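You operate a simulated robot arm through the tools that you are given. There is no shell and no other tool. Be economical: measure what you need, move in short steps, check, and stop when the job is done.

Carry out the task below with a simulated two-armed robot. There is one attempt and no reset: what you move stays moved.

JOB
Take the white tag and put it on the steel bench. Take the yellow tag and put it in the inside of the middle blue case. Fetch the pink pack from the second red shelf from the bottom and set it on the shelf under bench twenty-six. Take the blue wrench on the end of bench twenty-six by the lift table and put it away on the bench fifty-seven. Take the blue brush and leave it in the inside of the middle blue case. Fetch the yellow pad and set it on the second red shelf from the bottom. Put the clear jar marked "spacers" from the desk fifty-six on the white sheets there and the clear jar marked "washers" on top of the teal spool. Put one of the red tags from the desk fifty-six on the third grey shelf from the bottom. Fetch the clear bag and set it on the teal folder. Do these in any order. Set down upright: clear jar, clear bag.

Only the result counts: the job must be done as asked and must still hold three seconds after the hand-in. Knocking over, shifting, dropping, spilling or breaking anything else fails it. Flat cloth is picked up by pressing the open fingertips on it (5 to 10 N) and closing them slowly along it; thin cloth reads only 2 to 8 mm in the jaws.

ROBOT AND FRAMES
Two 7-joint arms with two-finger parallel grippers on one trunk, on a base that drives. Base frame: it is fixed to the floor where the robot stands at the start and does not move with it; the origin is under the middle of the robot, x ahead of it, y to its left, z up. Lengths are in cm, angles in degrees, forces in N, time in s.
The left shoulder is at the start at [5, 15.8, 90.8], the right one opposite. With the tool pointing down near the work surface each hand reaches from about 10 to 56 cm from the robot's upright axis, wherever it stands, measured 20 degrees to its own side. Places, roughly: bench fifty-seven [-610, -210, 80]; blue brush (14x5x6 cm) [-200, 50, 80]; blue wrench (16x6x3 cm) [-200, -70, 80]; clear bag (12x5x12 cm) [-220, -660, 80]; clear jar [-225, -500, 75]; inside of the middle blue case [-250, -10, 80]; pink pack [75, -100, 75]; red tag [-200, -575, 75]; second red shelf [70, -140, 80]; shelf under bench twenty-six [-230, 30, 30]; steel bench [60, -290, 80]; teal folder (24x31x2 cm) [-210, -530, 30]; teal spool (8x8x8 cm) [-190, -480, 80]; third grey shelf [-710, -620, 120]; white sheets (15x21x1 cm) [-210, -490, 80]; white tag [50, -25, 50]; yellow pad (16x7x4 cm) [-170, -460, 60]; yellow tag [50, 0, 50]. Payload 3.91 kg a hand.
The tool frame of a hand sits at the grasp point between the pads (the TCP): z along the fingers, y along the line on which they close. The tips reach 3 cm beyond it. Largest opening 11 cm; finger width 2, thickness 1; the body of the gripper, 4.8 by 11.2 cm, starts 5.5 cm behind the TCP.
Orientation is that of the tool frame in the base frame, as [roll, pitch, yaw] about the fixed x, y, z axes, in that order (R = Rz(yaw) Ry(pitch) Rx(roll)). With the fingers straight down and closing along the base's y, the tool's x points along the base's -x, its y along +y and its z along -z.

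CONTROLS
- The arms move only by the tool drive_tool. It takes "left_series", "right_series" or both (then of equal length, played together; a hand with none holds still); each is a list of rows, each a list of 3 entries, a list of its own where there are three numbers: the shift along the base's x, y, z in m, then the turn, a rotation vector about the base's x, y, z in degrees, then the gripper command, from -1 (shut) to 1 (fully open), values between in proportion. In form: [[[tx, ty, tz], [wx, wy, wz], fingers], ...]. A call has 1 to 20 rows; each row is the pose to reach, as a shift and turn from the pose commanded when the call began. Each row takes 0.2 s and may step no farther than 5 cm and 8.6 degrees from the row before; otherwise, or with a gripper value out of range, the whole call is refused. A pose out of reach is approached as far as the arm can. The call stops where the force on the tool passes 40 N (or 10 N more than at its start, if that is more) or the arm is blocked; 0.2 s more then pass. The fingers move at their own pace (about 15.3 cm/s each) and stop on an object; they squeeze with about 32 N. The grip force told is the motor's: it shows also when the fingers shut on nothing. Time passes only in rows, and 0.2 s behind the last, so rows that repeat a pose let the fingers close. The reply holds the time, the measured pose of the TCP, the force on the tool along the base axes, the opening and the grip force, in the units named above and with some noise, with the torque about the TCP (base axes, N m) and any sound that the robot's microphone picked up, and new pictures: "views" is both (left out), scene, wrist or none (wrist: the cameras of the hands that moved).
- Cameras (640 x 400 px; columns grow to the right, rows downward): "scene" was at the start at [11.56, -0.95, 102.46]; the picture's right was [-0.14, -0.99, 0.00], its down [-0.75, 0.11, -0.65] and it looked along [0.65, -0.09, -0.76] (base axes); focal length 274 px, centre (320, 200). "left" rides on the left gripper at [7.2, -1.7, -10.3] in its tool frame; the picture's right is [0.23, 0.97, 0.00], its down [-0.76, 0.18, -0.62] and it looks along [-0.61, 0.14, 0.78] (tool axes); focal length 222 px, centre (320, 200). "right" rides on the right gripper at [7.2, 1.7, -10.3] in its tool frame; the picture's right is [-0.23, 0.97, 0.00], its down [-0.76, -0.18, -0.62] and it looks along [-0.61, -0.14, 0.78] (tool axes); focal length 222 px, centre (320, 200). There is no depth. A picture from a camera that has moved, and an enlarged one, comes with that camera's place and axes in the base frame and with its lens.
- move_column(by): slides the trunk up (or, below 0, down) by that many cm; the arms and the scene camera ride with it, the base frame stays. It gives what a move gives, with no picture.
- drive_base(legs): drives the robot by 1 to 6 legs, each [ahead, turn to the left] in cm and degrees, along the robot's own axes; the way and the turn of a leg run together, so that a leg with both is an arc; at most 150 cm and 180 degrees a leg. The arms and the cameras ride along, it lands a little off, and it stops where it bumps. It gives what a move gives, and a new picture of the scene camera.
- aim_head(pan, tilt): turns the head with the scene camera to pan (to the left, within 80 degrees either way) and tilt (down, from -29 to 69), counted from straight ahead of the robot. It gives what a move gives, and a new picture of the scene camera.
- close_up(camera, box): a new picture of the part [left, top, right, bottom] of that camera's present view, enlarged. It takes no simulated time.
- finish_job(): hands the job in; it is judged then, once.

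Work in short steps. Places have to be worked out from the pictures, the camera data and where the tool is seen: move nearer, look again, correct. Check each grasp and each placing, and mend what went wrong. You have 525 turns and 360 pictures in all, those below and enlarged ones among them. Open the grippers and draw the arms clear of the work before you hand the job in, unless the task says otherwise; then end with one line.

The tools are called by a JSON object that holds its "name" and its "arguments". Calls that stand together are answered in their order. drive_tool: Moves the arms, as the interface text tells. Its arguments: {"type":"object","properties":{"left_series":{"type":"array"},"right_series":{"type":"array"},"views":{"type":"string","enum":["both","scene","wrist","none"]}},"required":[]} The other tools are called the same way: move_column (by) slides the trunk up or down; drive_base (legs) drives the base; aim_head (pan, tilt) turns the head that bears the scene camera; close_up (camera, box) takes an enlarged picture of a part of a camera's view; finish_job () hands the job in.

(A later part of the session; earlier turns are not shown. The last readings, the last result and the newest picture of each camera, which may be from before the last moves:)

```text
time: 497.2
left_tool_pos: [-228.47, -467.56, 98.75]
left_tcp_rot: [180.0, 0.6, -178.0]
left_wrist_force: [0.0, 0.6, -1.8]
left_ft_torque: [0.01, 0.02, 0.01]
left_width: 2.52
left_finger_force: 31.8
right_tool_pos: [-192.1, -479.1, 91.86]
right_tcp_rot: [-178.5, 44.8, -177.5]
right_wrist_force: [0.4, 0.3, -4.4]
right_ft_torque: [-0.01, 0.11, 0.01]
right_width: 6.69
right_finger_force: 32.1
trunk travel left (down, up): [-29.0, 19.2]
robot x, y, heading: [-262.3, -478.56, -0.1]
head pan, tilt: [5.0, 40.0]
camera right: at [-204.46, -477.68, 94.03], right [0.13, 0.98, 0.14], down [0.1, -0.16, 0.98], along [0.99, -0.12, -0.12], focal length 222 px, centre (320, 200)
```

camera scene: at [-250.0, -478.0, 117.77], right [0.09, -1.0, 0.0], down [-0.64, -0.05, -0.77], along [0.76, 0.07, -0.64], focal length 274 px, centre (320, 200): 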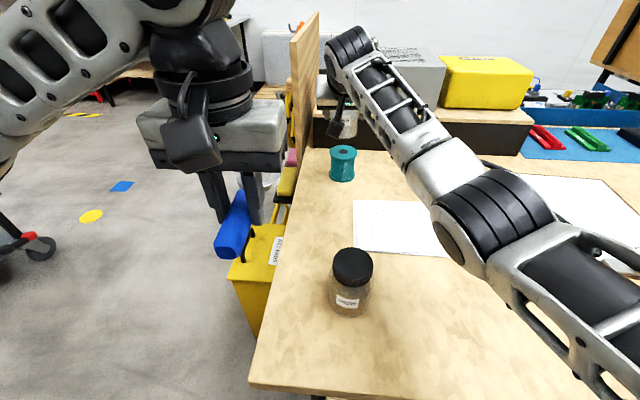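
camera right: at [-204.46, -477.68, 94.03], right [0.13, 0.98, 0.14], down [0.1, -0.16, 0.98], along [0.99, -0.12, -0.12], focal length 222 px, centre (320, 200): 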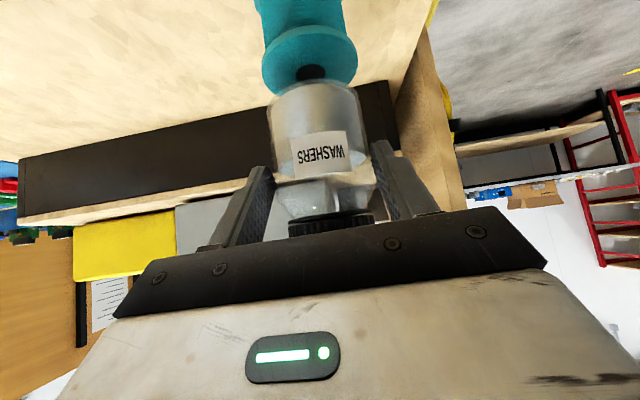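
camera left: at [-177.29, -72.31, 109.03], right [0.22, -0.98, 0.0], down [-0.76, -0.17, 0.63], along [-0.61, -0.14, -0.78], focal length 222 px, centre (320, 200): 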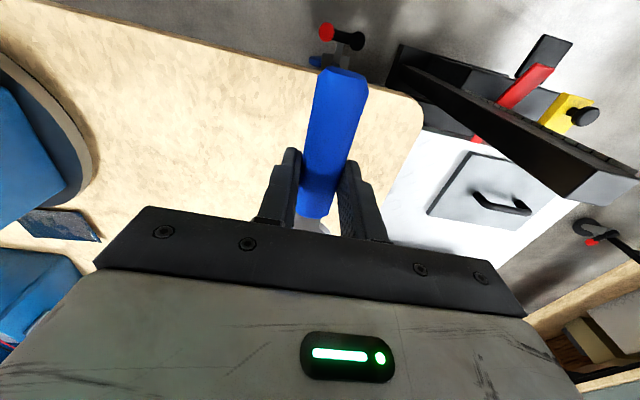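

Well aligned. I lower to contact.

{"name": "drive_tool", "arguments": {"right_series": [[[0, 0, -0.006], [0, 0, 0], -1], [[0, 0, -0.011], [0, 0, 0], -1]], "views": "none"}}

```text
time: 497.8
left_tool_pos: [-228.37, -467.58, 98.81]
left_tcp_rot: [179.9, 0.5, -178.0]
left_wrist_force: [0.0, 0.2, -1.1]
left_ft_torque: [0.02, -0.01, 0.01]
left_width: 2.53
left_finger_force: 31.7
right_tool_pos: [-192.09, -479.05, 90.87]
right_tcp_rot: [-178.4, 44.9, -177.4]
right_wrist_force: [-0.2, 0.3, -4.2]
right_ft_torque: [0.03, 0.09, 0.02]
right_width: 6.67
right_finger_force: 31.6
trunk travel left (down, up): [-29.0, 19.2]
robot x, y, heading: [-262.57, -479.28, -0.1]
head pan, tilt: [5.0, 40.0]
```

{"name": "drive_tool", "arguments": {"right_series": [[[0, 0, -0.003], [0, 0, 0], -1], [[0, 0, -0.006], [0, 0, 0], -1]], "views": "none"}}

```text
time: 498.4
left_tool_pos: [-228.58, -467.57, 98.78]
left_tcp_rot: [180.0, 0.5, -178.0]
left_wrist_force: [1.1, -0.2, -2.3]
left_ft_torque: [0.03, -0.03, 0.01]
left_width: 2.5
left_finger_force: 31.4
right_tool_pos: [-192.03, -479.14, 90.26]
right_tcp_rot: [-178.7, 44.8, -177.4]
right_wrist_force: [-0.3, -0.1, -4.6]
right_ft_torque: [0.02, 0.13, -0.02]
right_width: 6.65
right_finger_force: 32.8
trunk travel left (down, up): [-29.0, 19.2]
robot x, y, heading: [-262.58, -478.63, -0.4]
head pan, tilt: [5.0, 40.0]
```

Still hanging free; a few millimetres more.

{"name": "drive_tool", "arguments": {"right_series": [[[0, 0, -0.003], [0, 0, 0], -1], [[0, 0, -0.006], [0, 0, 0], -1]], "views": "none"}}

{"name": "close_up", "arguments": {"camera": "right", "box": [220, 0, 400, 120]}}

```text
time: 499.0
left_tool_pos: [-228.39, -467.58, 98.8]
left_tcp_rot: [179.9, 0.7, -177.9]
left_wrist_force: [0.2, 0.2, -1.7]
left_ft_torque: [0.0, 0.03, 0.04]
left_width: 2.54
left_finger_force: 31.9
right_tool_pos: [-192.05, -479.04, 89.71]
right_tcp_rot: [-178.5, 44.9, -177.6]
right_wrist_force: [-1.0, -0.2, -4.0]
right_ft_torque: [0.02, 0.13, -0.03]
right_width: 6.68
right_finger_force: 31.7
trunk travel left (down, up): [-29.0, 19.2]
robot x, y, heading: [-262.13, -478.71, -0.1]
head pan, tilt: [5.0, 40.0]
```

```text
3.33 times, centred on (310, 60) of right
camera zoom: at [-204.46, -477.68, 91.78], right [0.13, 0.98, 0.14], down [0.1, -0.16, 0.98], along [0.99, -0.12, -0.12], focal length 740 px, centre (353, 667)
```

zoom: 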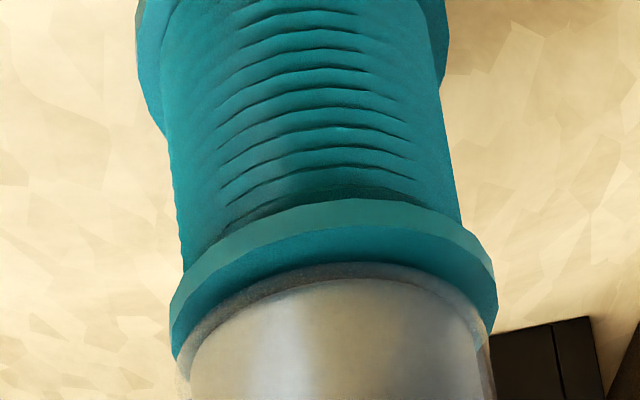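

Centred, almost touching. A little lower.

{"name": "drive_tool", "arguments": {"right_series": [[[0, 0, -0.003], [0, 0, 0], -1], [[0, 0, -0.005], [0, 0, 0], -1]], "views": "none"}}

```text
time: 499.6
left_tool_pos: [-228.59, -467.55, 98.93]
left_tcp_rot: [180.0, 0.7, -178.0]
left_wrist_force: [-0.3, -0.4, -2.7]
left_ft_torque: [0.01, 0.01, -0.04]
left_width: 2.55
left_finger_force: 31.4
right_tool_pos: [-192.05, -479.06, 89.69]
right_tcp_rot: [-178.6, 45.4, -177.3]
right_wrist_force: [-1.5, -3.2, 11.2]
right_ft_torque: [-0.08, 0.17, -0.01]
right_width: 6.65
right_finger_force: 31.5
trunk travel left (down, up): [-29.0, 19.2]
robot x, y, heading: [-262.4, -478.94, -0.0]
head pan, tilt: [5.0, 40.0]
```

The jar rests on the spool. I open gently and withdraw along the finger direction.

{"name": "drive_tool", "arguments": {"right_series": [[[0, 0, 0.003], [0, 0, 0], -0.6], [[0, 0, 0.003], [0, 0, 0], 0.3], [[0, 0, 0.003], [0, 0, 0], 0.5], [[0, 0, 0.003], [0, 0, 0], 0.7], [[-0.02, 0, 0.022], [0, 0, 0], 0.7], [[-0.05, 0, 0.05], [0, 0, 0], 0.7], [[-0.08, 0, 0.08], [0, 0, 0], 0.7], [[-0.11, 0, 0.11], [0, 0, 0], 0.7]], "views": "both"}}

```text
time: 501.4
left_tool_pos: [-228.55, -467.61, 98.94]
left_tcp_rot: [179.9, 0.6, -177.9]
left_wrist_force: [-0.3, 0.5, -2.1]
left_ft_torque: [-0.01, -0.04, -0.02]
left_width: 2.52
left_finger_force: 32.2
right_tool_pos: [-203.01, -479.14, 100.25]
right_tcp_rot: [-178.6, 44.8, -177.6]
right_wrist_force: [-0.3, -0.2, -0.4]
right_ft_torque: [0.01, 0.0, -0.01]
right_width: 9.37
right_finger_force: 0.0
trunk travel left (down, up): [-29.0, 19.2]
robot x, y, heading: [-261.91, -478.77, -0.3]
head pan, tilt: [5.0, 40.0]
camera scene: at [-250.07, -478.0, 117.78], right [0.09, -1.0, 0.0], down [-0.64, -0.05, -0.77], along [0.76, 0.07, -0.64], focal length 274 px, centre (320, 200)
camera right: at [-215.51, -477.74, 102.41], right [0.13, 0.98, 0.14], down [0.1, -0.16, 0.98], along [0.99, -0.12, -0.12], focal length 222 px, centre (320, 200)
```

scene: 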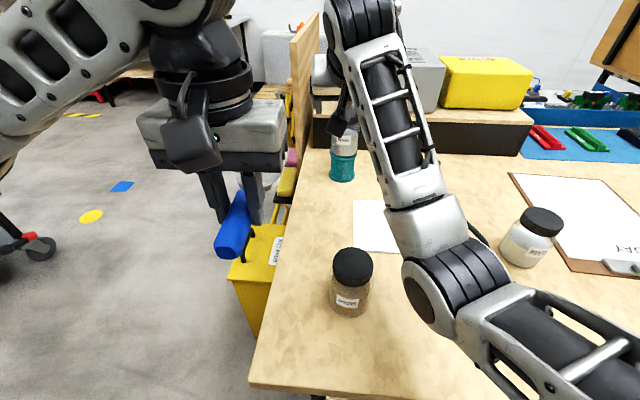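
right: 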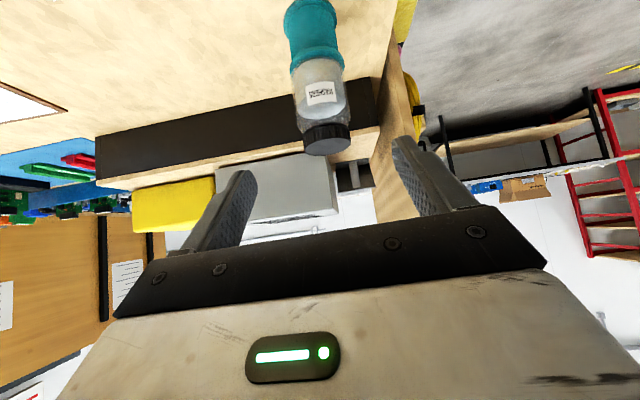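

Washers jar stands on the spool. Next the spacers jar: I back 15 cm and approach it with the same tilt.

{"name": "drive_base", "arguments": {"legs": [[-16, 0]]}}

{"name": "drive_tool", "arguments": {"right_series": [[[-0.04, -0.01, 0], [0, 0, 0], 0.7], [[-0.08, -0.02, 0], [0, 0, 0], 0.7], [[-0.11, -0.02, -0.03], [0, 0, 0], 0.7], [[-0.12, -0.02, -0.07], [0, 0, 0], 0.7]], "views": "both"}}

```text
time: 502.8
left_tool_pos: [-244.43, -467.59, 98.79]
left_tcp_rot: [179.9, 0.6, -177.8]
left_wrist_force: [0.1, 0.5, -1.3]
left_ft_torque: [0.01, 0.03, 0.01]
left_width: 2.52
left_finger_force: 32.0
right_tool_pos: [-219.04, -478.99, 100.37]
right_tcp_rot: [-178.5, 44.9, -177.4]
right_wrist_force: [1.0, -0.9, 0.3]
right_ft_torque: [0.0, 0.0, -0.01]
right_width: 9.37
right_finger_force: 0.0
trunk travel left (down, up): [-29.0, 19.2]
robot x, y, heading: [-278.66, -478.58, -0.1]
head pan, tilt: [5.0, 40.0]
camera scene: at [-266.07, -477.97, 117.79], right [0.09, -1.0, 0.0], down [-0.64, -0.06, -0.77], along [0.76, 0.07, -0.64], focal length 274 px, centre (320, 200)
```

scene: 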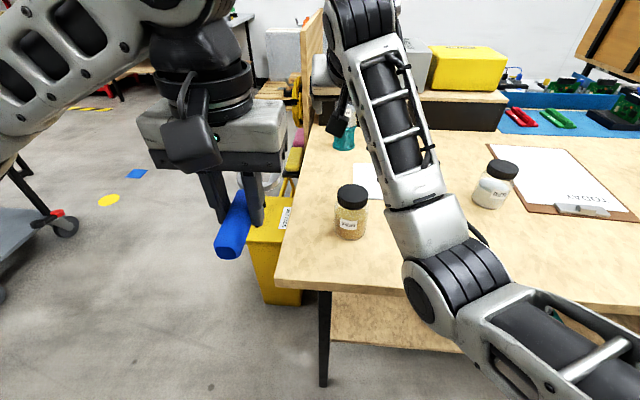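

```text
time: 503.8
left_tool_pos: [-244.54, -467.5, 98.92]
left_tcp_rot: [179.9, 0.6, -177.9]
left_wrist_force: [0.2, 0.0, -0.6]
left_ft_torque: [0.03, 0.0, -0.01]
left_width: 2.5
left_finger_force: 32.6
right_tool_pos: [-231.07, -481.13, 93.37]
right_tcp_rot: [-178.7, 44.9, -177.3]
right_wrist_force: [-0.2, 0.6, 0.4]
right_ft_torque: [0.03, -0.01, 0.03]
right_width: 9.36
right_finger_force: 0.0
trunk travel left (down, up): [-29.0, 19.2]
robot x, y, heading: [-278.19, -478.96, -0.1]
head pan, tilt: [5.0, 40.0]
camera scene: at [-266.05, -477.97, 117.79], right [0.09, -1.0, 0.0], down [-0.64, -0.06, -0.77], along [0.76, 0.07, -0.64], focal length 274 px, centre (320, 200)
camera right: at [-243.46, -479.72, 95.44], right [0.13, 0.98, 0.14], down [0.1, -0.16, 0.98], along [0.99, -0.12, -0.12], focal length 222 px, centre (320, 200)
```

scene: 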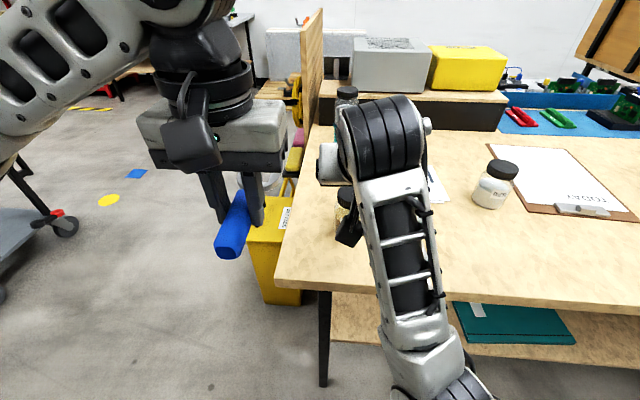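
right: 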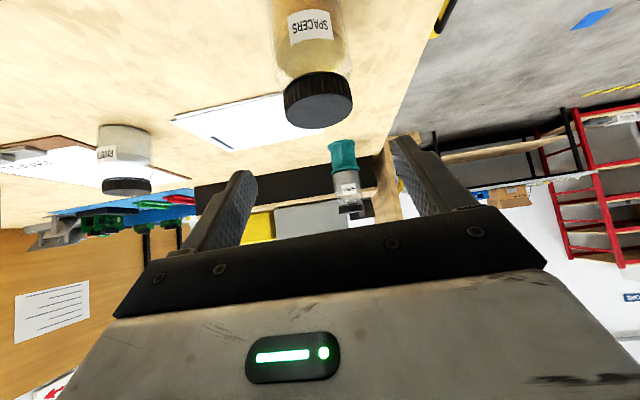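

Jar ≈[-228,-480.7]. Lower around it.

{"name": "drive_tool", "arguments": {"right_series": [[[0.01, 0.004, -0.03], [0, 0, 0], 0.8], [[0.022, 0.004, -0.06], [0, 0, 0], 0.8], [[0.024, 0.004, -0.09], [0, 0, 0], 0.8], [[0.024, 0.004, -0.106], [0, 0, 0], 0.8]], "views": "wrist"}}

```text
time: 505.0
left_tool_pos: [-244.54, -467.52, 98.73]
left_tcp_rot: [179.8, 0.6, -178.0]
left_wrist_force: [0.4, -0.3, -0.5]
left_ft_torque: [0.02, 0.0, 0.01]
left_width: 2.51
left_finger_force: 31.8
right_tool_pos: [-226.03, -480.42, 88.62]
right_tcp_rot: [-179.4, 52.0, -178.0]
right_wrist_force: [-0.3, 0.3, -0.4]
right_ft_torque: [-0.01, 0.01, -0.02]
right_width: 9.91
right_finger_force: 0.1
trunk travel left (down, up): [-29.0, 19.2]
robot x, y, heading: [-278.33, -478.72, 0.1]
head pan, tilt: [5.0, 40.0]
stopped in row 4 (right hand): the arm was blocked; the commanded pose is now the measured one
camera right: at [-238.8, -478.97, 89.11], right [0.11, 0.98, 0.17], down [-0.02, -0.17, 0.98], along [0.99, -0.12, 0.0], focal length 222 px, centre (320, 200)
```

right: 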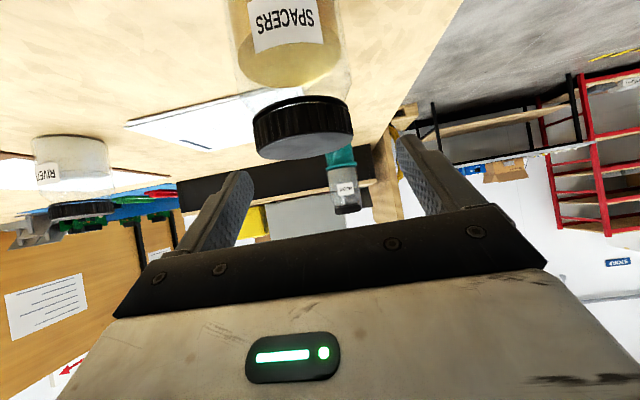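

The forearm met the desk edge. I lift off, restore the tilt and raise the trunk 10 cm.

{"name": "drive_tool", "arguments": {"right_series": [[[-0.02, 0, 0.025], [0, 3.5, 0], 0.8], [[-0.03, 0, 0.05], [0, 7, 0], 0.8]], "views": "none"}}

{"name": "move_column", "arguments": {"by": 10}}

{"name": "drive_tool", "arguments": {"right_series": [[[0, 0, -0.045], [0, 0, 0], 0.8], [[0, 0, -0.09], [0, 0, 0], 0.8]], "views": "both"}}

```text
time: 505.6
left_tool_pos: [-244.47, -467.47, 98.81]
left_tcp_rot: [179.8, 0.6, -177.9]
left_wrist_force: [-0.3, 1.0, -1.1]
left_ft_torque: [0.0, 0.02, -0.03]
left_width: 2.53
left_finger_force: 31.9
right_tool_pos: [-229.35, -480.32, 93.26]
right_tcp_rot: [-179.7, 44.7, -178.2]
right_wrist_force: [0.3, -0.3, 0.0]
right_ft_torque: [0.0, 0.01, -0.02]
right_width: 9.89
right_finger_force: 0.1
trunk travel left (down, up): [-29.0, 19.2]
robot x, y, heading: [-278.56, -478.8, -0.2]
head pan, tilt: [5.0, 40.0]
```

```text
time: 506.9
left_tool_pos: [-244.47, -467.56, 108.86]
left_tcp_rot: [180.0, 0.6, -177.9]
left_wrist_force: [-0.1, -0.3, -1.0]
left_ft_torque: [0.0, -0.01, 0.01]
left_width: 2.54
left_finger_force: 32.8
right_tool_pos: [-229.3, -480.44, 103.43]
right_tcp_rot: [-179.7, 44.8, -178.2]
right_wrist_force: [0.6, 0.4, -0.6]
right_ft_torque: [-0.02, 0.03, -0.01]
right_width: 9.91
right_finger_force: 0.1
trunk travel left (down, up): [-39.0, 9.2]
robot x, y, heading: [-278.42, -479.03, 0.0]
head pan, tilt: [5.0, 40.0]
```

```text
time: 507.7
left_tool_pos: [-244.46, -467.44, 108.86]
left_tcp_rot: [179.8, 0.6, -177.9]
left_wrist_force: [0.4, -0.1, -1.5]
left_ft_torque: [0.03, -0.01, 0.02]
left_width: 2.54
left_finger_force: 31.8
right_tool_pos: [-227.22, -479.43, 100.74]
right_tcp_rot: [177.7, 52.2, -179.7]
right_wrist_force: [-0.2, 0.2, -0.2]
right_ft_torque: [0.01, -0.02, -0.02]
right_width: 9.91
right_finger_force: 0.1
trunk travel left (down, up): [-39.0, 9.2]
robot x, y, heading: [-278.55, -478.92, 0.2]
head pan, tilt: [5.0, 40.0]
stopped in row 2 (right hand): the arm was blocked; the commanded pose is now the measured one
camera scene: at [-266.04, -477.96, 127.78], right [0.09, -1.0, 0.0], down [-0.64, -0.06, -0.77], along [0.76, 0.07, -0.64], focal length 274 px, centre (320, 200)
camera right: at [-239.86, -478.16, 101.35], right [0.1, 0.97, 0.2], down [-0.02, -0.2, 0.98], along [0.99, -0.1, 0.0], focal length 222 px, centre (320, 200)
```

scene: 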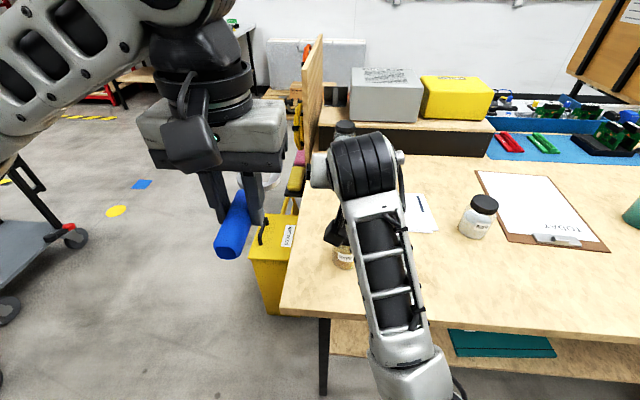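
right: 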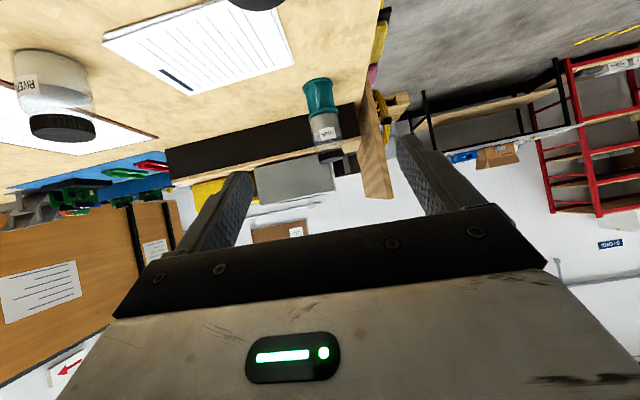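

It's self-folding (arm close to my body). I lift, back up 12 cm so the arm is more extended, and lower the trunk back 10.

{"name": "drive_tool", "arguments": {"right_series": [[[-0.01, 0, 0.02], [0, 4, 0], 0.8], [[-0.015, 0, 0.03], [0, 7.3, 0], 0.8]], "views": "none"}}

{"name": "drive_base", "arguments": {"legs": [[-13, 0]]}}

{"name": "move_column", "arguments": {"by": -8}}

{"name": "drive_tool", "arguments": {"right_series": [[[0.04, 0, 0], [0, 0, 0], 0.8], [[0.08, 0, 0], [0, 0, 0], 0.8], [[0.12, 0, 0], [0, 0, 0], 0.8], [[0.12, 0, -0.03], [0, 0, 0], 0.8]], "views": "both"}}

```text
time: 508.3
left_tool_pos: [-244.45, -467.52, 108.84]
left_tcp_rot: [180.0, 0.6, -177.9]
left_wrist_force: [0.2, -0.5, -1.4]
left_ft_torque: [-0.02, -0.01, 0.01]
left_width: 2.52
left_finger_force: 31.3
right_tool_pos: [-228.81, -479.37, 103.47]
right_tcp_rot: [177.7, 44.5, -179.6]
right_wrist_force: [0.4, -0.3, -0.1]
right_ft_torque: [0.02, 0.01, 0.0]
right_width: 9.91
right_finger_force: 0.0
trunk travel left (down, up): [-39.0, 9.2]
robot x, y, heading: [-278.49, -478.83, 0.2]
head pan, tilt: [5.0, 40.0]
```

```text
time: 509.6
left_tool_pos: [-257.41, -467.41, 108.81]
left_tcp_rot: [179.9, 0.6, -177.8]
left_wrist_force: [0.2, 0.6, -2.0]
left_ft_torque: [0.05, 0.0, 0.04]
left_width: 2.49
left_finger_force: 32.3
right_tool_pos: [-241.77, -479.19, 103.73]
right_tcp_rot: [177.7, 44.7, -179.6]
right_wrist_force: [-1.0, 0.7, 0.0]
right_ft_torque: [-0.01, 0.0, -0.02]
right_width: 9.91
right_finger_force: 0.2
trunk travel left (down, up): [-39.0, 9.2]
robot x, y, heading: [-291.22, -478.69, 0.1]
head pan, tilt: [5.0, 40.0]
camera scene: at [-278.97, -477.95, 127.79], right [0.09, -1.0, 0.0], down [-0.64, -0.06, -0.77], along [0.76, 0.07, -0.64], focal length 274 px, centre (320, 200)
```

scene: 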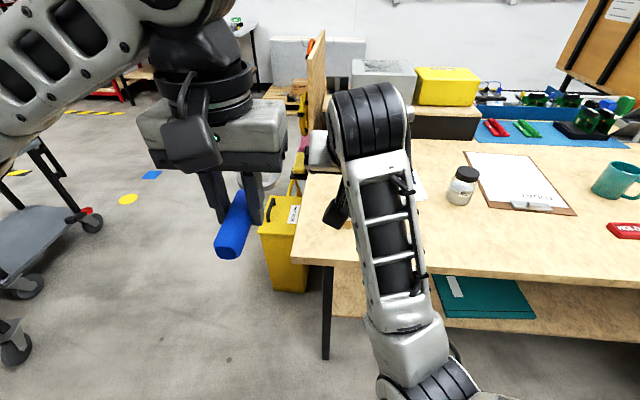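

```text
time: 510.8
left_tool_pos: [-257.4, -467.57, 100.87]
left_tcp_rot: [180.0, 0.5, -177.8]
left_wrist_force: [-0.4, 0.5, -0.8]
left_ft_torque: [-0.03, 0.03, 0.03]
left_width: 2.5
left_finger_force: 32.2
right_tool_pos: [-241.68, -479.23, 95.49]
right_tcp_rot: [177.6, 44.6, -179.6]
right_wrist_force: [-0.1, -0.3, 0.3]
right_ft_torque: [0.0, 0.0, -0.02]
right_width: 9.91
right_finger_force: 0.0
trunk travel left (down, up): [-31.0, 17.2]
robot x, y, heading: [-291.32, -479.1, 0.2]
head pan, tilt: [5.0, 40.0]
```

```text
time: 511.8
left_tool_pos: [-257.38, -467.48, 100.82]
left_tcp_rot: [180.0, 0.6, -177.8]
left_wrist_force: [0.5, -0.1, -0.9]
left_ft_torque: [-0.02, -0.02, 0.0]
left_width: 2.5
left_finger_force: 32.4
right_tool_pos: [-229.45, -479.52, 92.53]
right_tcp_rot: [177.7, 44.7, -179.9]
right_wrist_force: [-0.1, 0.2, 0.6]
right_ft_torque: [0.02, 0.02, -0.01]
right_width: 9.91
right_finger_force: 0.0
trunk travel left (down, up): [-31.0, 17.2]
robot x, y, heading: [-291.39, -479.12, 0.2]
head pan, tilt: [5.0, 40.0]
camera scene: at [-278.89, -477.95, 119.78], right [0.09, -1.0, 0.0], down [-0.64, -0.06, -0.77], along [0.76, 0.07, -0.64], focal length 274 px, centre (320, 200)
camera right: at [-241.87, -478.28, 94.84], right [0.13, 0.97, 0.19], down [0.11, -0.2, 0.97], along [0.99, -0.11, -0.13], focal length 222 px, centre (320, 200)
```

scene: 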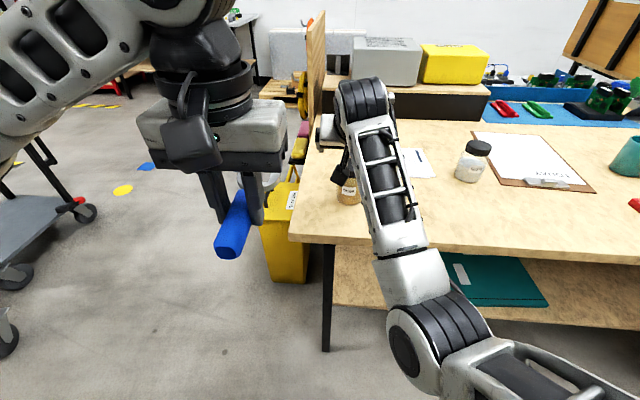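
right: 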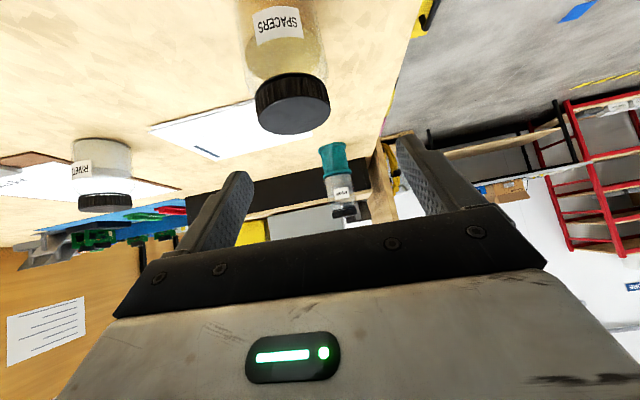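

Reachable now. I correct the small roll, centre on the jar and lower.

{"name": "drive_tool", "arguments": {"right_series": [[[0.004, -0.006, -0.02], [-0.8, 0, -0.8], 0.8], [[0.011, -0.011, -0.05], [-1.6, 0, -1.6], 0.8], [[0.011, -0.011, -0.08], [-1.6, 0, -1.6], 0.8], [[0.011, -0.011, -0.098], [-1.6, 0, -1.6], 0.8]], "views": "wrist"}}

```text
time: 512.8
left_tool_pos: [-257.47, -467.4, 100.74]
left_tcp_rot: [179.9, 0.6, -177.7]
left_wrist_force: [0.0, -0.6, -1.5]
left_ft_torque: [0.01, -0.01, 0.03]
left_width: 2.51
left_finger_force: 32.3
right_tool_pos: [-228.6, -480.48, 82.86]
right_tcp_rot: [180.0, 44.6, -179.6]
right_wrist_force: [0.6, -0.6, -0.7]
right_ft_torque: [-0.03, -0.01, 0.0]
right_width: 9.92
right_finger_force: 0.0
trunk travel left (down, up): [-31.0, 17.2]
robot x, y, heading: [-291.33, -478.71, 0.4]
head pan, tilt: [5.0, 40.0]
camera right: at [-240.94, -478.78, 84.93], right [0.15, 0.97, 0.16], down [0.11, -0.18, 0.98], along [0.98, -0.13, -0.13], focal length 222 px, centre (320, 200)
```

right: 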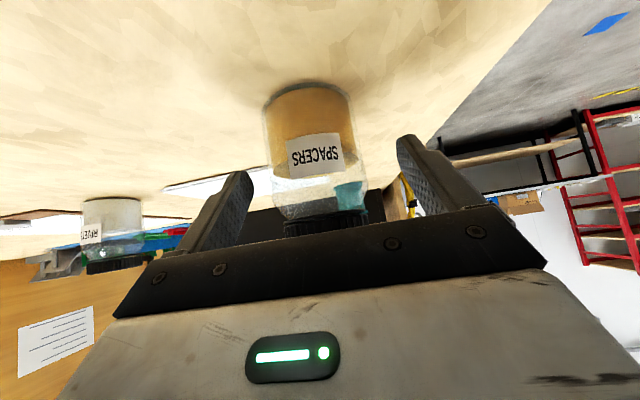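

Centred; close and lift.

{"name": "drive_tool", "arguments": {"right_series": [[[0, 0, 0], [0, 0, 0], 0.5], [[0, 0, 0], [0, 0, 0], 0.2], [[0, 0, 0], [0, 0, 0], -0.2], [[0, 0, 0], [0, 0, 0], -1], [[0, 0, 0], [0, 0, 0], -1], [[0, 0, 0.02], [0, 0, 0], -1], [[0, 0, 0.06], [0, 0, 0], -1], [[0, 0, 0.1], [0, 0, 0], -1]], "views": "none"}}

{"name": "drive_tool", "arguments": {"right_series": [[[0.03, -0.03, 0], [0, 0, 0], -1], [[0.06, -0.06, 0], [0, 0, 0], -1], [[0.09, -0.09, 0], [0, 0, 0], -1], [[0.1, -0.12, 0], [0, 0, 0], -1]], "views": "none"}}

{"name": "drive_base", "arguments": {"legs": [[10, 0]]}}

```text
time: 514.6
left_tool_pos: [-257.37, -467.42, 100.86]
left_tcp_rot: [180.0, 0.6, -177.8]
left_wrist_force: [0.2, 0.3, -0.9]
left_ft_torque: [0.0, 0.02, -0.02]
left_width: 2.5
left_finger_force: 32.2
right_tool_pos: [-228.48, -481.13, 92.49]
right_tcp_rot: [-179.2, 44.4, -179.7]
right_wrist_force: [0.6, -0.9, -3.8]
right_ft_torque: [-0.01, 0.15, -0.01]
right_width: 6.68
right_finger_force: 32.2
trunk travel left (down, up): [-31.0, 17.2]
robot x, y, heading: [-291.17, -479.02, 0.2]
head pan, tilt: [5.0, 40.0]
```

```text
time: 515.6
left_tool_pos: [-257.32, -467.46, 100.84]
left_tcp_rot: [179.8, 0.7, -177.9]
left_wrist_force: [0.2, -0.4, -2.4]
left_ft_torque: [-0.02, 0.02, 0.02]
left_width: 2.53
left_finger_force: 31.6
right_tool_pos: [-218.66, -492.42, 92.79]
right_tcp_rot: [179.8, 44.6, -179.7]
right_wrist_force: [-0.3, -0.4, -3.9]
right_ft_torque: [0.01, 0.14, 0.01]
right_width: 6.68
right_finger_force: 31.6
trunk travel left (down, up): [-31.0, 17.2]
robot x, y, heading: [-291.17, -478.79, 0.1]
head pan, tilt: [5.0, 40.0]
```

```text
time: 516.7
left_tool_pos: [-247.5, -467.35, 100.72]
left_tcp_rot: [179.9, 0.6, -177.9]
left_wrist_force: [0.4, -0.1, -1.4]
left_ft_torque: [0.02, 0.03, 0.03]
left_width: 2.49
left_finger_force: 32.4
right_tool_pos: [-208.74, -492.31, 92.67]
right_tcp_rot: [179.9, 44.4, -179.7]
right_wrist_force: [-1.2, 0.1, -5.7]
right_ft_torque: [-0.02, 0.14, 0.02]
right_width: 6.65
right_finger_force: 31.3
trunk travel left (down, up): [-31.0, 17.2]
robot x, y, heading: [-281.09, -478.68, -0.1]
head pan, tilt: [5.0, 40.0]
camera scene: at [-268.85, -477.95, 119.76], right [0.09, -1.0, 0.0], down [-0.64, -0.06, -0.77], along [0.76, 0.07, -0.64], focal length 274 px, centre (320, 200)
```

scene: 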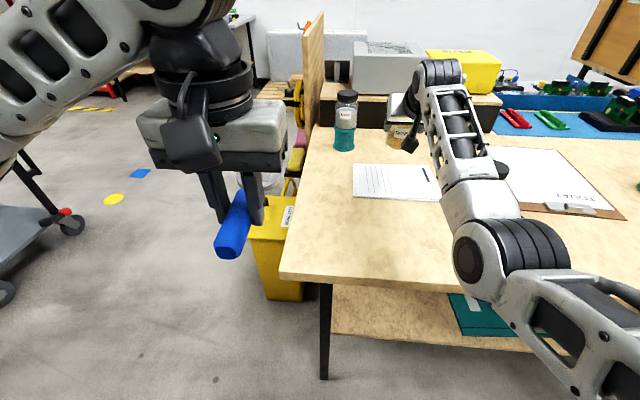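

The jar hangs over the sheets. I lower toward them and watch for contact.

{"name": "drive_tool", "arguments": {"right_series": [[[0, -0.004, -0.03], [0, 0, 0], -1], [[0, -0.005, -0.06], [0, 0, 0], -1], [[0, -0.005, -0.075], [0, 0, 0], -1]], "views": "both"}}

```text
time: 517.5
left_tool_pos: [-247.48, -467.4, 100.71]
left_tcp_rot: [179.9, 0.6, -177.9]
left_wrist_force: [0.4, 0.1, -1.4]
left_ft_torque: [0.01, 0.03, -0.03]
left_width: 2.53
left_finger_force: 31.6
right_tool_pos: [-208.57, -492.78, 85.14]
right_tcp_rot: [179.7, 44.5, -179.7]
right_wrist_force: [0.2, 0.1, -4.3]
right_ft_torque: [-0.05, 0.13, -0.04]
right_width: 6.67
right_finger_force: 31.9
trunk travel left (down, up): [-31.0, 17.2]
robot x, y, heading: [-281.05, -478.88, -0.0]
head pan, tilt: [5.0, 40.0]
camera scene: at [-268.89, -477.95, 119.77], right [0.09, -1.0, 0.0], down [-0.64, -0.06, -0.77], along [0.76, 0.07, -0.64], focal length 274 px, centre (320, 200)
camera right: at [-221.09, -491.23, 87.36], right [0.16, 0.97, 0.16], down [0.11, -0.18, 0.98], along [0.98, -0.13, -0.13], focal length 222 px, centre (320, 200)
```

scene: 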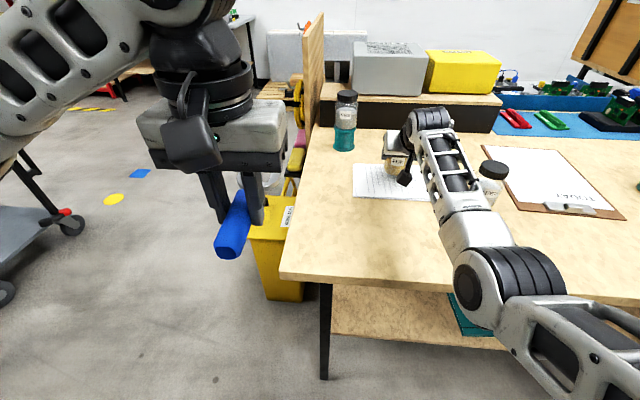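
right: 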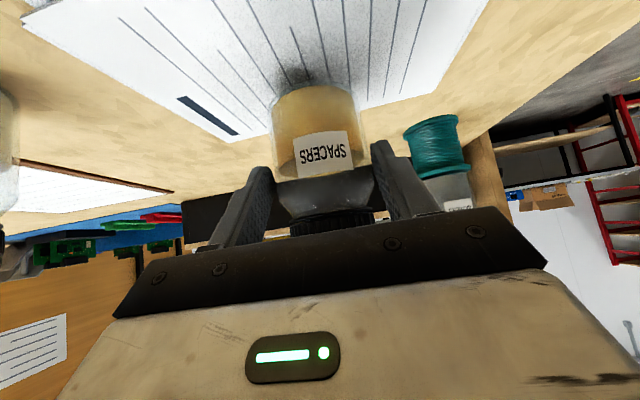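

Sheets' back edge is close; I shift 1.5 cm toward me and lower to contact.

{"name": "drive_tool", "arguments": {"right_series": [[[-0.015, 0, 0], [0, 0, 0], -1], [[-0.015, 0, -0.008], [0, 0, 0], -1], [[-0.015, 0, -0.014], [0, 0, 0], -1]], "views": "none"}}

{"name": "drive_tool", "arguments": {"right_series": [[[0, 0, -0.004], [0, 0, 0], -1], [[0, 0, -0.007], [0, 0, 0], -1]], "views": "none"}}

```text
time: 518.3
left_tool_pos: [-247.57, -467.47, 100.74]
left_tcp_rot: [179.8, 0.6, -177.9]
left_wrist_force: [-0.2, 0.1, -1.6]
left_ft_torque: [0.03, 0.0, -0.04]
left_width: 2.52
left_finger_force: 32.0
right_tool_pos: [-210.09, -492.88, 83.89]
right_tcp_rot: [179.9, 44.5, -179.7]
right_wrist_force: [0.6, -0.3, -4.4]
right_ft_torque: [0.02, 0.14, 0.0]
right_width: 6.65
right_finger_force: 31.8
trunk travel left (down, up): [-31.0, 17.2]
robot x, y, heading: [-281.08, -478.99, -0.2]
head pan, tilt: [5.0, 40.0]
```

```text
time: 518.9
left_tool_pos: [-247.46, -467.44, 100.89]
left_tcp_rot: [-180.0, 0.6, -177.8]
left_wrist_force: [-0.9, 0.0, -1.9]
left_ft_torque: [0.01, 0.0, 0.04]
left_width: 2.51
left_finger_force: 32.4
right_tool_pos: [-210.22, -492.8, 83.44]
right_tcp_rot: [179.8, 45.0, -179.8]
right_wrist_force: [-1.0, -0.6, 4.5]
right_ft_torque: [0.01, 0.19, 0.03]
right_width: 6.68
right_finger_force: 32.3
trunk travel left (down, up): [-31.0, 17.2]
robot x, y, heading: [-281.25, -478.95, -0.1]
head pan, tilt: [5.0, 40.0]
```

Contact. I open gently and withdraw along the finger direction.

{"name": "drive_tool", "arguments": {"right_series": [[[0, 0, 0.002], [0, 0, 0], -0.6], [[0, 0, 0.002], [0, 0, 0], 0.3], [[0, 0, 0.002], [0, 0, 0], 0.5], [[0, 0, 0.002], [0, 0, 0], 0.7], [[-0.02, 0, 0.022], [0, 0, 0], 0.7], [[-0.05, 0, 0.05], [0, 0, 0], 0.7], [[-0.08, 0, 0.08], [0, 0, 0], 0.7], [[-0.11, 0, 0.11], [0, 0, 0], 0.7], [[-0.13, 0, 0.15], [0, 0, 0], 0.7]], "views": "scene"}}

```text
time: 520.9
left_tool_pos: [-247.31, -467.33, 100.82]
left_tcp_rot: [180.0, 0.6, -177.8]
left_wrist_force: [0.6, 0.1, -1.8]
left_ft_torque: [-0.01, 0.03, 0.01]
left_width: 2.53
left_finger_force: 31.6
right_tool_pos: [-223.45, -492.92, 98.35]
right_tcp_rot: [179.9, 44.7, -179.5]
right_wrist_force: [-0.1, 0.1, 0.3]
right_ft_torque: [0.02, 0.02, -0.01]
right_width: 9.36
right_finger_force: 0.1
trunk travel left (down, up): [-31.0, 17.2]
robot x, y, heading: [-281.31, -478.9, 0.2]
head pan, tilt: [5.0, 40.0]
camera scene: at [-268.96, -477.94, 119.78], right [0.09, -1.0, 0.0], down [-0.64, -0.06, -0.77], along [0.76, 0.07, -0.64], focal length 274 px, centre (320, 200)
```

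scene: 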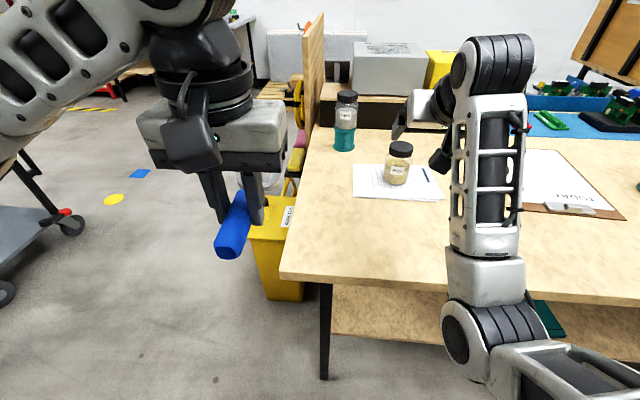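

Both jars are placed. Now I look to the right for the clear bag and the folder.

{"name": "drive_base", "arguments": {"legs": [[-18, 0]]}}

{"name": "aim_head", "arguments": {"pan": -50, "tilt": 20}}

{"name": "aim_head", "arguments": {"pan": -75, "tilt": 25}}

```text
time: 522.4
left_tool_pos: [-265.27, -467.48, 100.74]
left_tcp_rot: [179.8, 0.5, -177.9]
left_wrist_force: [-1.0, 0.3, -1.6]
left_ft_torque: [-0.01, 0.0, 0.03]
left_width: 2.52
left_finger_force: 32.2
right_tool_pos: [-241.15, -492.84, 98.42]
right_tcp_rot: [179.9, 44.5, -179.7]
right_wrist_force: [0.1, 0.4, 0.0]
right_ft_torque: [0.01, 0.0, 0.0]
right_width: 9.33
right_finger_force: 0.1
trunk travel left (down, up): [-31.0, 17.2]
robot x, y, heading: [-299.02, -479.32, 0.2]
head pan, tilt: [5.0, 40.0]
camera scene: at [-286.81, -477.96, 119.79], right [0.09, -1.0, 0.0], down [-0.64, -0.06, -0.77], along [0.76, 0.07, -0.64], focal length 274 px, centre (320, 200)
```

scene: 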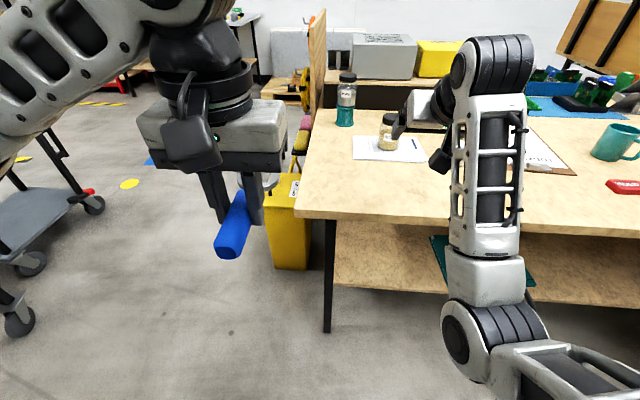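

```text
time: 523.6
left_tool_pos: [-265.28, -467.55, 100.85]
left_tcp_rot: [180.0, 0.6, -177.8]
left_wrist_force: [-0.2, -0.2, -0.9]
left_ft_torque: [0.0, 0.0, 0.0]
left_width: 2.49
left_finger_force: 32.3
right_tool_pos: [-241.13, -493.03, 98.26]
right_tcp_rot: [179.8, 44.6, -179.7]
right_wrist_force: [0.7, -0.5, 0.0]
right_ft_torque: [0.06, 0.02, 0.02]
right_width: 9.33
right_finger_force: 0.0
trunk travel left (down, up): [-31.0, 17.2]
robot x, y, heading: [-299.5, -478.58, 0.4]
head pan, tilt: [-50.0, 20.0]
camera scene: at [-289.25, -485.83, 122.92], right [-0.77, -0.64, 0.0], down [-0.22, 0.26, -0.94], along [0.6, -0.72, -0.34], focal length 274 px, centre (320, 200)
```

scene: 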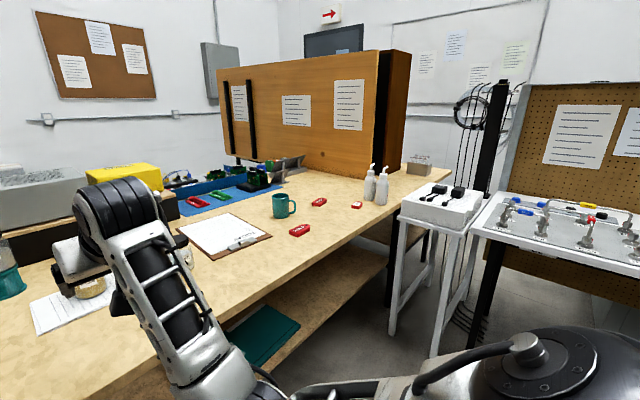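

```text
time: 524.5
left_tool_pos: [-265.2, -467.39, 100.85]
left_tcp_rot: [180.0, 0.5, -177.9]
left_wrist_force: [0.6, -0.3, -2.3]
left_ft_torque: [-0.02, 0.02, -0.04]
left_width: 2.51
left_finger_force: 32.0
right_tool_pos: [-241.19, -492.84, 98.24]
right_tcp_rot: [179.9, 44.6, -179.7]
right_wrist_force: [0.5, 0.5, 0.5]
right_ft_torque: [0.0, 0.0, 0.0]
right_width: 9.35
right_finger_force: 0.1
trunk travel left (down, up): [-31.0, 17.2]
robot x, y, heading: [-299.13, -478.99, -0.1]
head pan, tilt: [-75.0, 25.0]
camera scene: at [-292.85, -487.6, 122.11], right [-0.97, -0.26, 0.0], down [-0.11, 0.41, -0.91], along [0.24, -0.88, -0.42], focal length 274 px, centre (320, 200)
```

scene: 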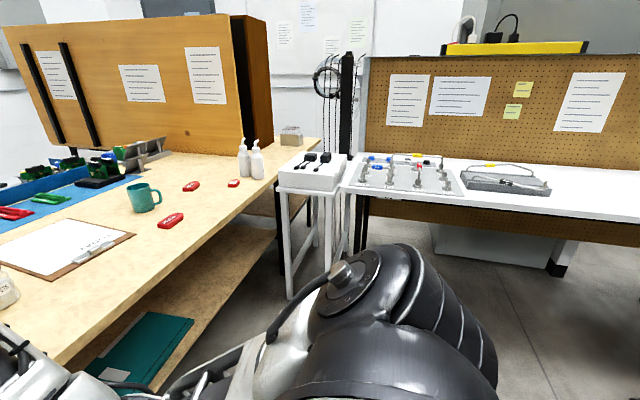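

There's a small clear object on the far end of the desk, near y≈-660. Zooming in.

{"name": "close_up", "arguments": {"camera": "scene", "box": [220, 100, 360, 220]}}

```text
3.33 times, centred on (290, 160) of scene
camera zoom: at [-292.85, -487.6, 122.11], right [-0.97, -0.26, 0.0], down [-0.11, 0.41, -0.91], along [0.24, -0.88, -0.42], focal length 913 px, centre (420, 333)
```

zoom: 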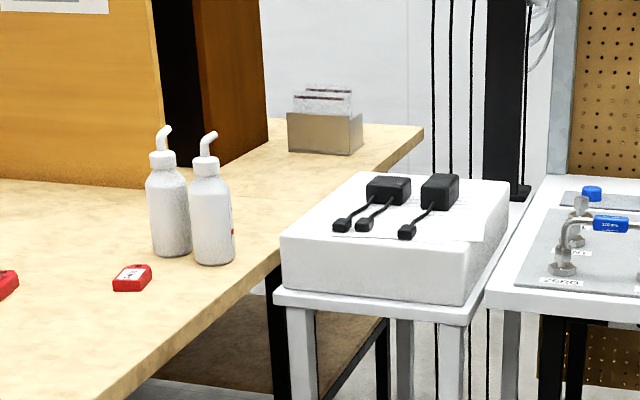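

The clear bags stand in a cardboard holder at about [-222,-668], reachable only from behind that far desk (wall is at y≈-860). I'll drive around: first bring the right hand upright and forward, then go back out to the aisle.

{"name": "drive_tool", "arguments": {"right_series": [[[0, 0, 0.01], [0, 7.5, 0], 0.7], [[0, 0, 0.02], [0, 15, 0], 0.7], [[0, 0, 0.03], [0, 22.5, 0], 0.7], [[-0.02, 0, 0.04], [0, 30, 0], 0.7], [[-0.04, 0, 0.05], [0, 37.5, 0], 0.7], [[-0.06, 0, 0.05], [0, 44.5, 0], 0.7], [[-0.1, 0, 0.05], [0, 44.5, 0], 0.7], [[-0.14, 0, 0.05], [0, 44.5, 0], 0.7]], "views": "none"}}

{"name": "drive_base", "arguments": {"legs": [[0, 90], [75, 0], [0, -90], [120, 0], [120, 0]]}}

{"name": "aim_head", "arguments": {"pan": -50, "tilt": 20}}

```text
time: 526.3
left_tool_pos: [-265.36, -467.41, 100.93]
left_tcp_rot: [179.8, 0.7, -177.9]
left_wrist_force: [0.7, 0.2, -1.3]
left_ft_torque: [0.01, 0.02, 0.03]
left_width: 2.52
left_finger_force: 32.0
right_tool_pos: [-240.4, -493.7, 104.98]
right_tcp_rot: [179.7, -0.1, -179.8]
right_wrist_force: [-0.4, 0.2, 0.1]
right_ft_torque: [0.0, 0.03, 0.03]
right_width: 9.36
right_finger_force: 0.0
right hand out of reach, approached as far as the arm can: row 3, 4, 5, 6, 7, 8
trunk travel left (down, up): [-31.0, 17.2]
robot x, y, heading: [-299.17, -478.93, -0.2]
head pan, tilt: [-75.0, 25.0]
```

```text
time: 533.7
left_tool_pos: [-312.51, -378.48, 100.81]
left_tcp_rot: [179.8, 0.7, -86.9]
left_wrist_force: [0.0, -0.9, -0.7]
left_ft_torque: [0.0, -0.02, 0.01]
left_width: 2.5
left_finger_force: 32.2
right_tool_pos: [-286.63, -353.98, 104.82]
right_tcp_rot: [179.7, -2.1, -90.0]
right_wrist_force: [-1.7, -3.9, 1.2]
right_ft_torque: [0.13, -0.05, -0.27]
right_width: 9.3
right_finger_force: 0.0
trunk travel left (down, up): [-31.0, 17.2]
robot x, y, heading: [-300.66, -412.06, 90.9]
head pan, tilt: [-75.0, 25.0]
stopped in leg 2: the force on the tool passed its limit at 101 N (the readings are from after the stop); the commanded pose is now the measured one
camera scene: at [-291.8, -405.51, 122.12], right [0.28, -0.96, 0.0], down [-0.41, -0.12, -0.91], along [0.87, 0.25, -0.42], focal length 274 px, centre (320, 200)
```

scene: 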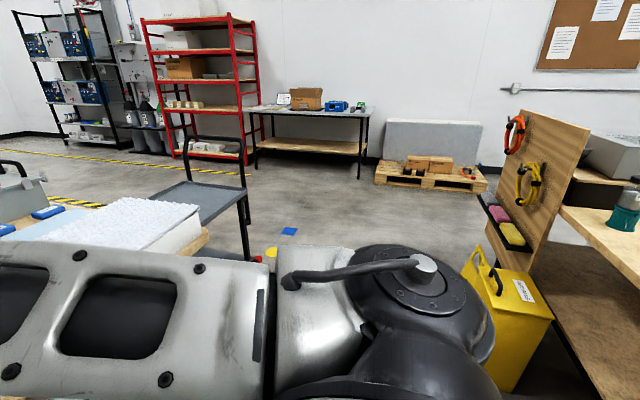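

```text
time: 534.6
left_tool_pos: [-312.5, -378.66, 100.85]
left_tcp_rot: [180.0, 0.7, -86.9]
left_wrist_force: [0.0, 0.1, -0.8]
left_ft_torque: [0.01, 0.0, 0.03]
left_width: 2.51
left_finger_force: 32.4
right_tool_pos: [-286.58, -353.89, 104.84]
right_tcp_rot: [179.6, -2.1, -89.9]
right_wrist_force: [-0.8, -7.5, 1.0]
right_ft_torque: [0.16, -0.1, -0.4]
right_width: 9.31
right_finger_force: 0.1
trunk travel left (down, up): [-31.0, 17.2]
robot x, y, heading: [-300.85, -412.12, 91.1]
head pan, tilt: [-50.0, 20.0]
camera scene: at [-293.62, -401.98, 122.93], right [0.66, -0.75, 0.0], down [-0.26, -0.22, -0.94], along [0.71, 0.62, -0.34], focal length 274 px, centre (320, 200)
```

scene: 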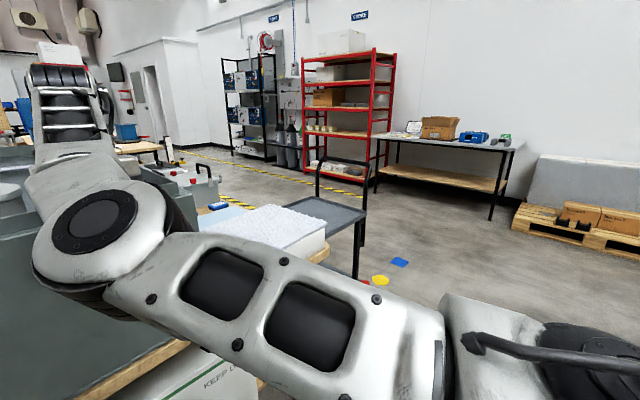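

The extended right hand bumped the grey case. I back off and check it.

{"name": "drive_base", "arguments": {"legs": [[-14, 0]]}}

{"name": "aim_head", "arguments": {"pan": 0, "tilt": 30}}

```text
time: 535.9
left_tool_pos: [-312.34, -392.51, 100.89]
left_tcp_rot: [179.9, 0.6, -86.8]
left_wrist_force: [-0.3, 0.0, -1.9]
left_ft_torque: [0.01, -0.05, 0.0]
left_width: 2.48
left_finger_force: 32.1
right_tool_pos: [-286.28, -367.84, 104.82]
right_tcp_rot: [179.7, -2.1, -89.9]
right_wrist_force: [0.0, -0.1, -0.1]
right_ft_torque: [0.02, -0.04, -0.03]
right_width: 9.35
right_finger_force: 0.1
trunk travel left (down, up): [-31.0, 17.2]
robot x, y, heading: [-300.46, -425.83, 91.2]
head pan, tilt: [-50.0, 20.0]
camera scene: at [-293.35, -415.81, 122.93], right [0.66, -0.75, 0.0], down [-0.26, -0.22, -0.94], along [0.71, 0.62, -0.34], focal length 274 px, centre (320, 200)
```

scene: 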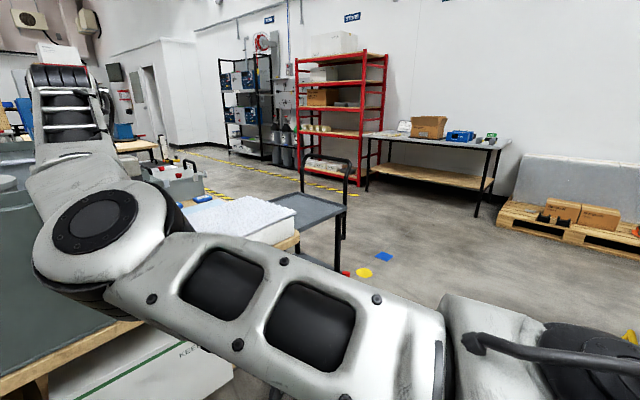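

```text
time: 537.1
left_tool_pos: [-312.21, -392.32, 100.8]
left_tcp_rot: [179.7, 0.6, -86.8]
left_wrist_force: [0.3, 0.2, -1.6]
left_ft_torque: [-0.01, 0.01, 0.0]
left_width: 2.5
left_finger_force: 32.0
right_tool_pos: [-286.2, -367.86, 104.84]
right_tcp_rot: [179.8, -2.1, -89.9]
right_wrist_force: [-0.2, -0.1, -0.2]
right_ft_torque: [0.06, -0.02, -0.01]
right_width: 9.32
right_finger_force: 0.0
trunk travel left (down, up): [-31.0, 17.2]
robot x, y, heading: [-300.03, -426.21, 91.1]
head pan, tilt: [0.0, 30.0]
camera scene: at [-300.54, -412.84, 121.32], right [1.0, 0.02, 0.0], down [0.01, -0.5, -0.87], along [-0.02, 0.87, -0.5], focal length 274 px, centre (320, 200)
```

scene: 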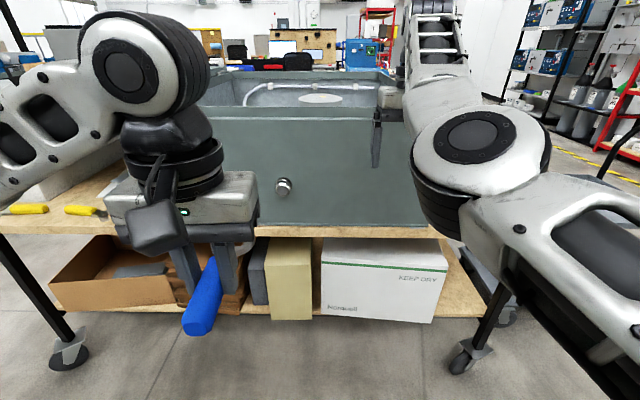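

The big case looks square on its bench. I pull the right hand in before turning.

{"name": "drive_tool", "arguments": {"right_series": [[[0, -0.04, 0], [0, 0, 0], 0.7], [[0, -0.08, 0], [0, 0, 0], 0.7], [[0, -0.12, 0], [0, 0, 0], 0.7], [[0, -0.16, 0], [0, 0, 0], 0.7], [[0, -0.2, 0], [0, 0, 0], 0.7]], "views": "none"}}

```text
time: 538.3
left_tool_pos: [-312.14, -392.31, 100.8]
left_tcp_rot: [179.8, 0.6, -86.8]
left_wrist_force: [-0.1, -0.2, -1.8]
left_ft_torque: [0.0, 0.01, 0.02]
left_width: 2.55
left_finger_force: 32.0
right_tool_pos: [-286.31, -367.78, 104.94]
right_tcp_rot: [179.7, -2.3, -89.8]
right_wrist_force: [0.5, 1.2, 0.9]
right_ft_torque: [0.02, 0.01, 0.0]
right_width: 9.34
right_finger_force: 0.0
right hand out of reach, approached as far as the arm can: row 1, 2, 3, 4, 5
trunk travel left (down, up): [-31.0, 17.2]
robot x, y, heading: [-300.68, -425.84, 91.1]
head pan, tilt: [0.0, 30.0]
```

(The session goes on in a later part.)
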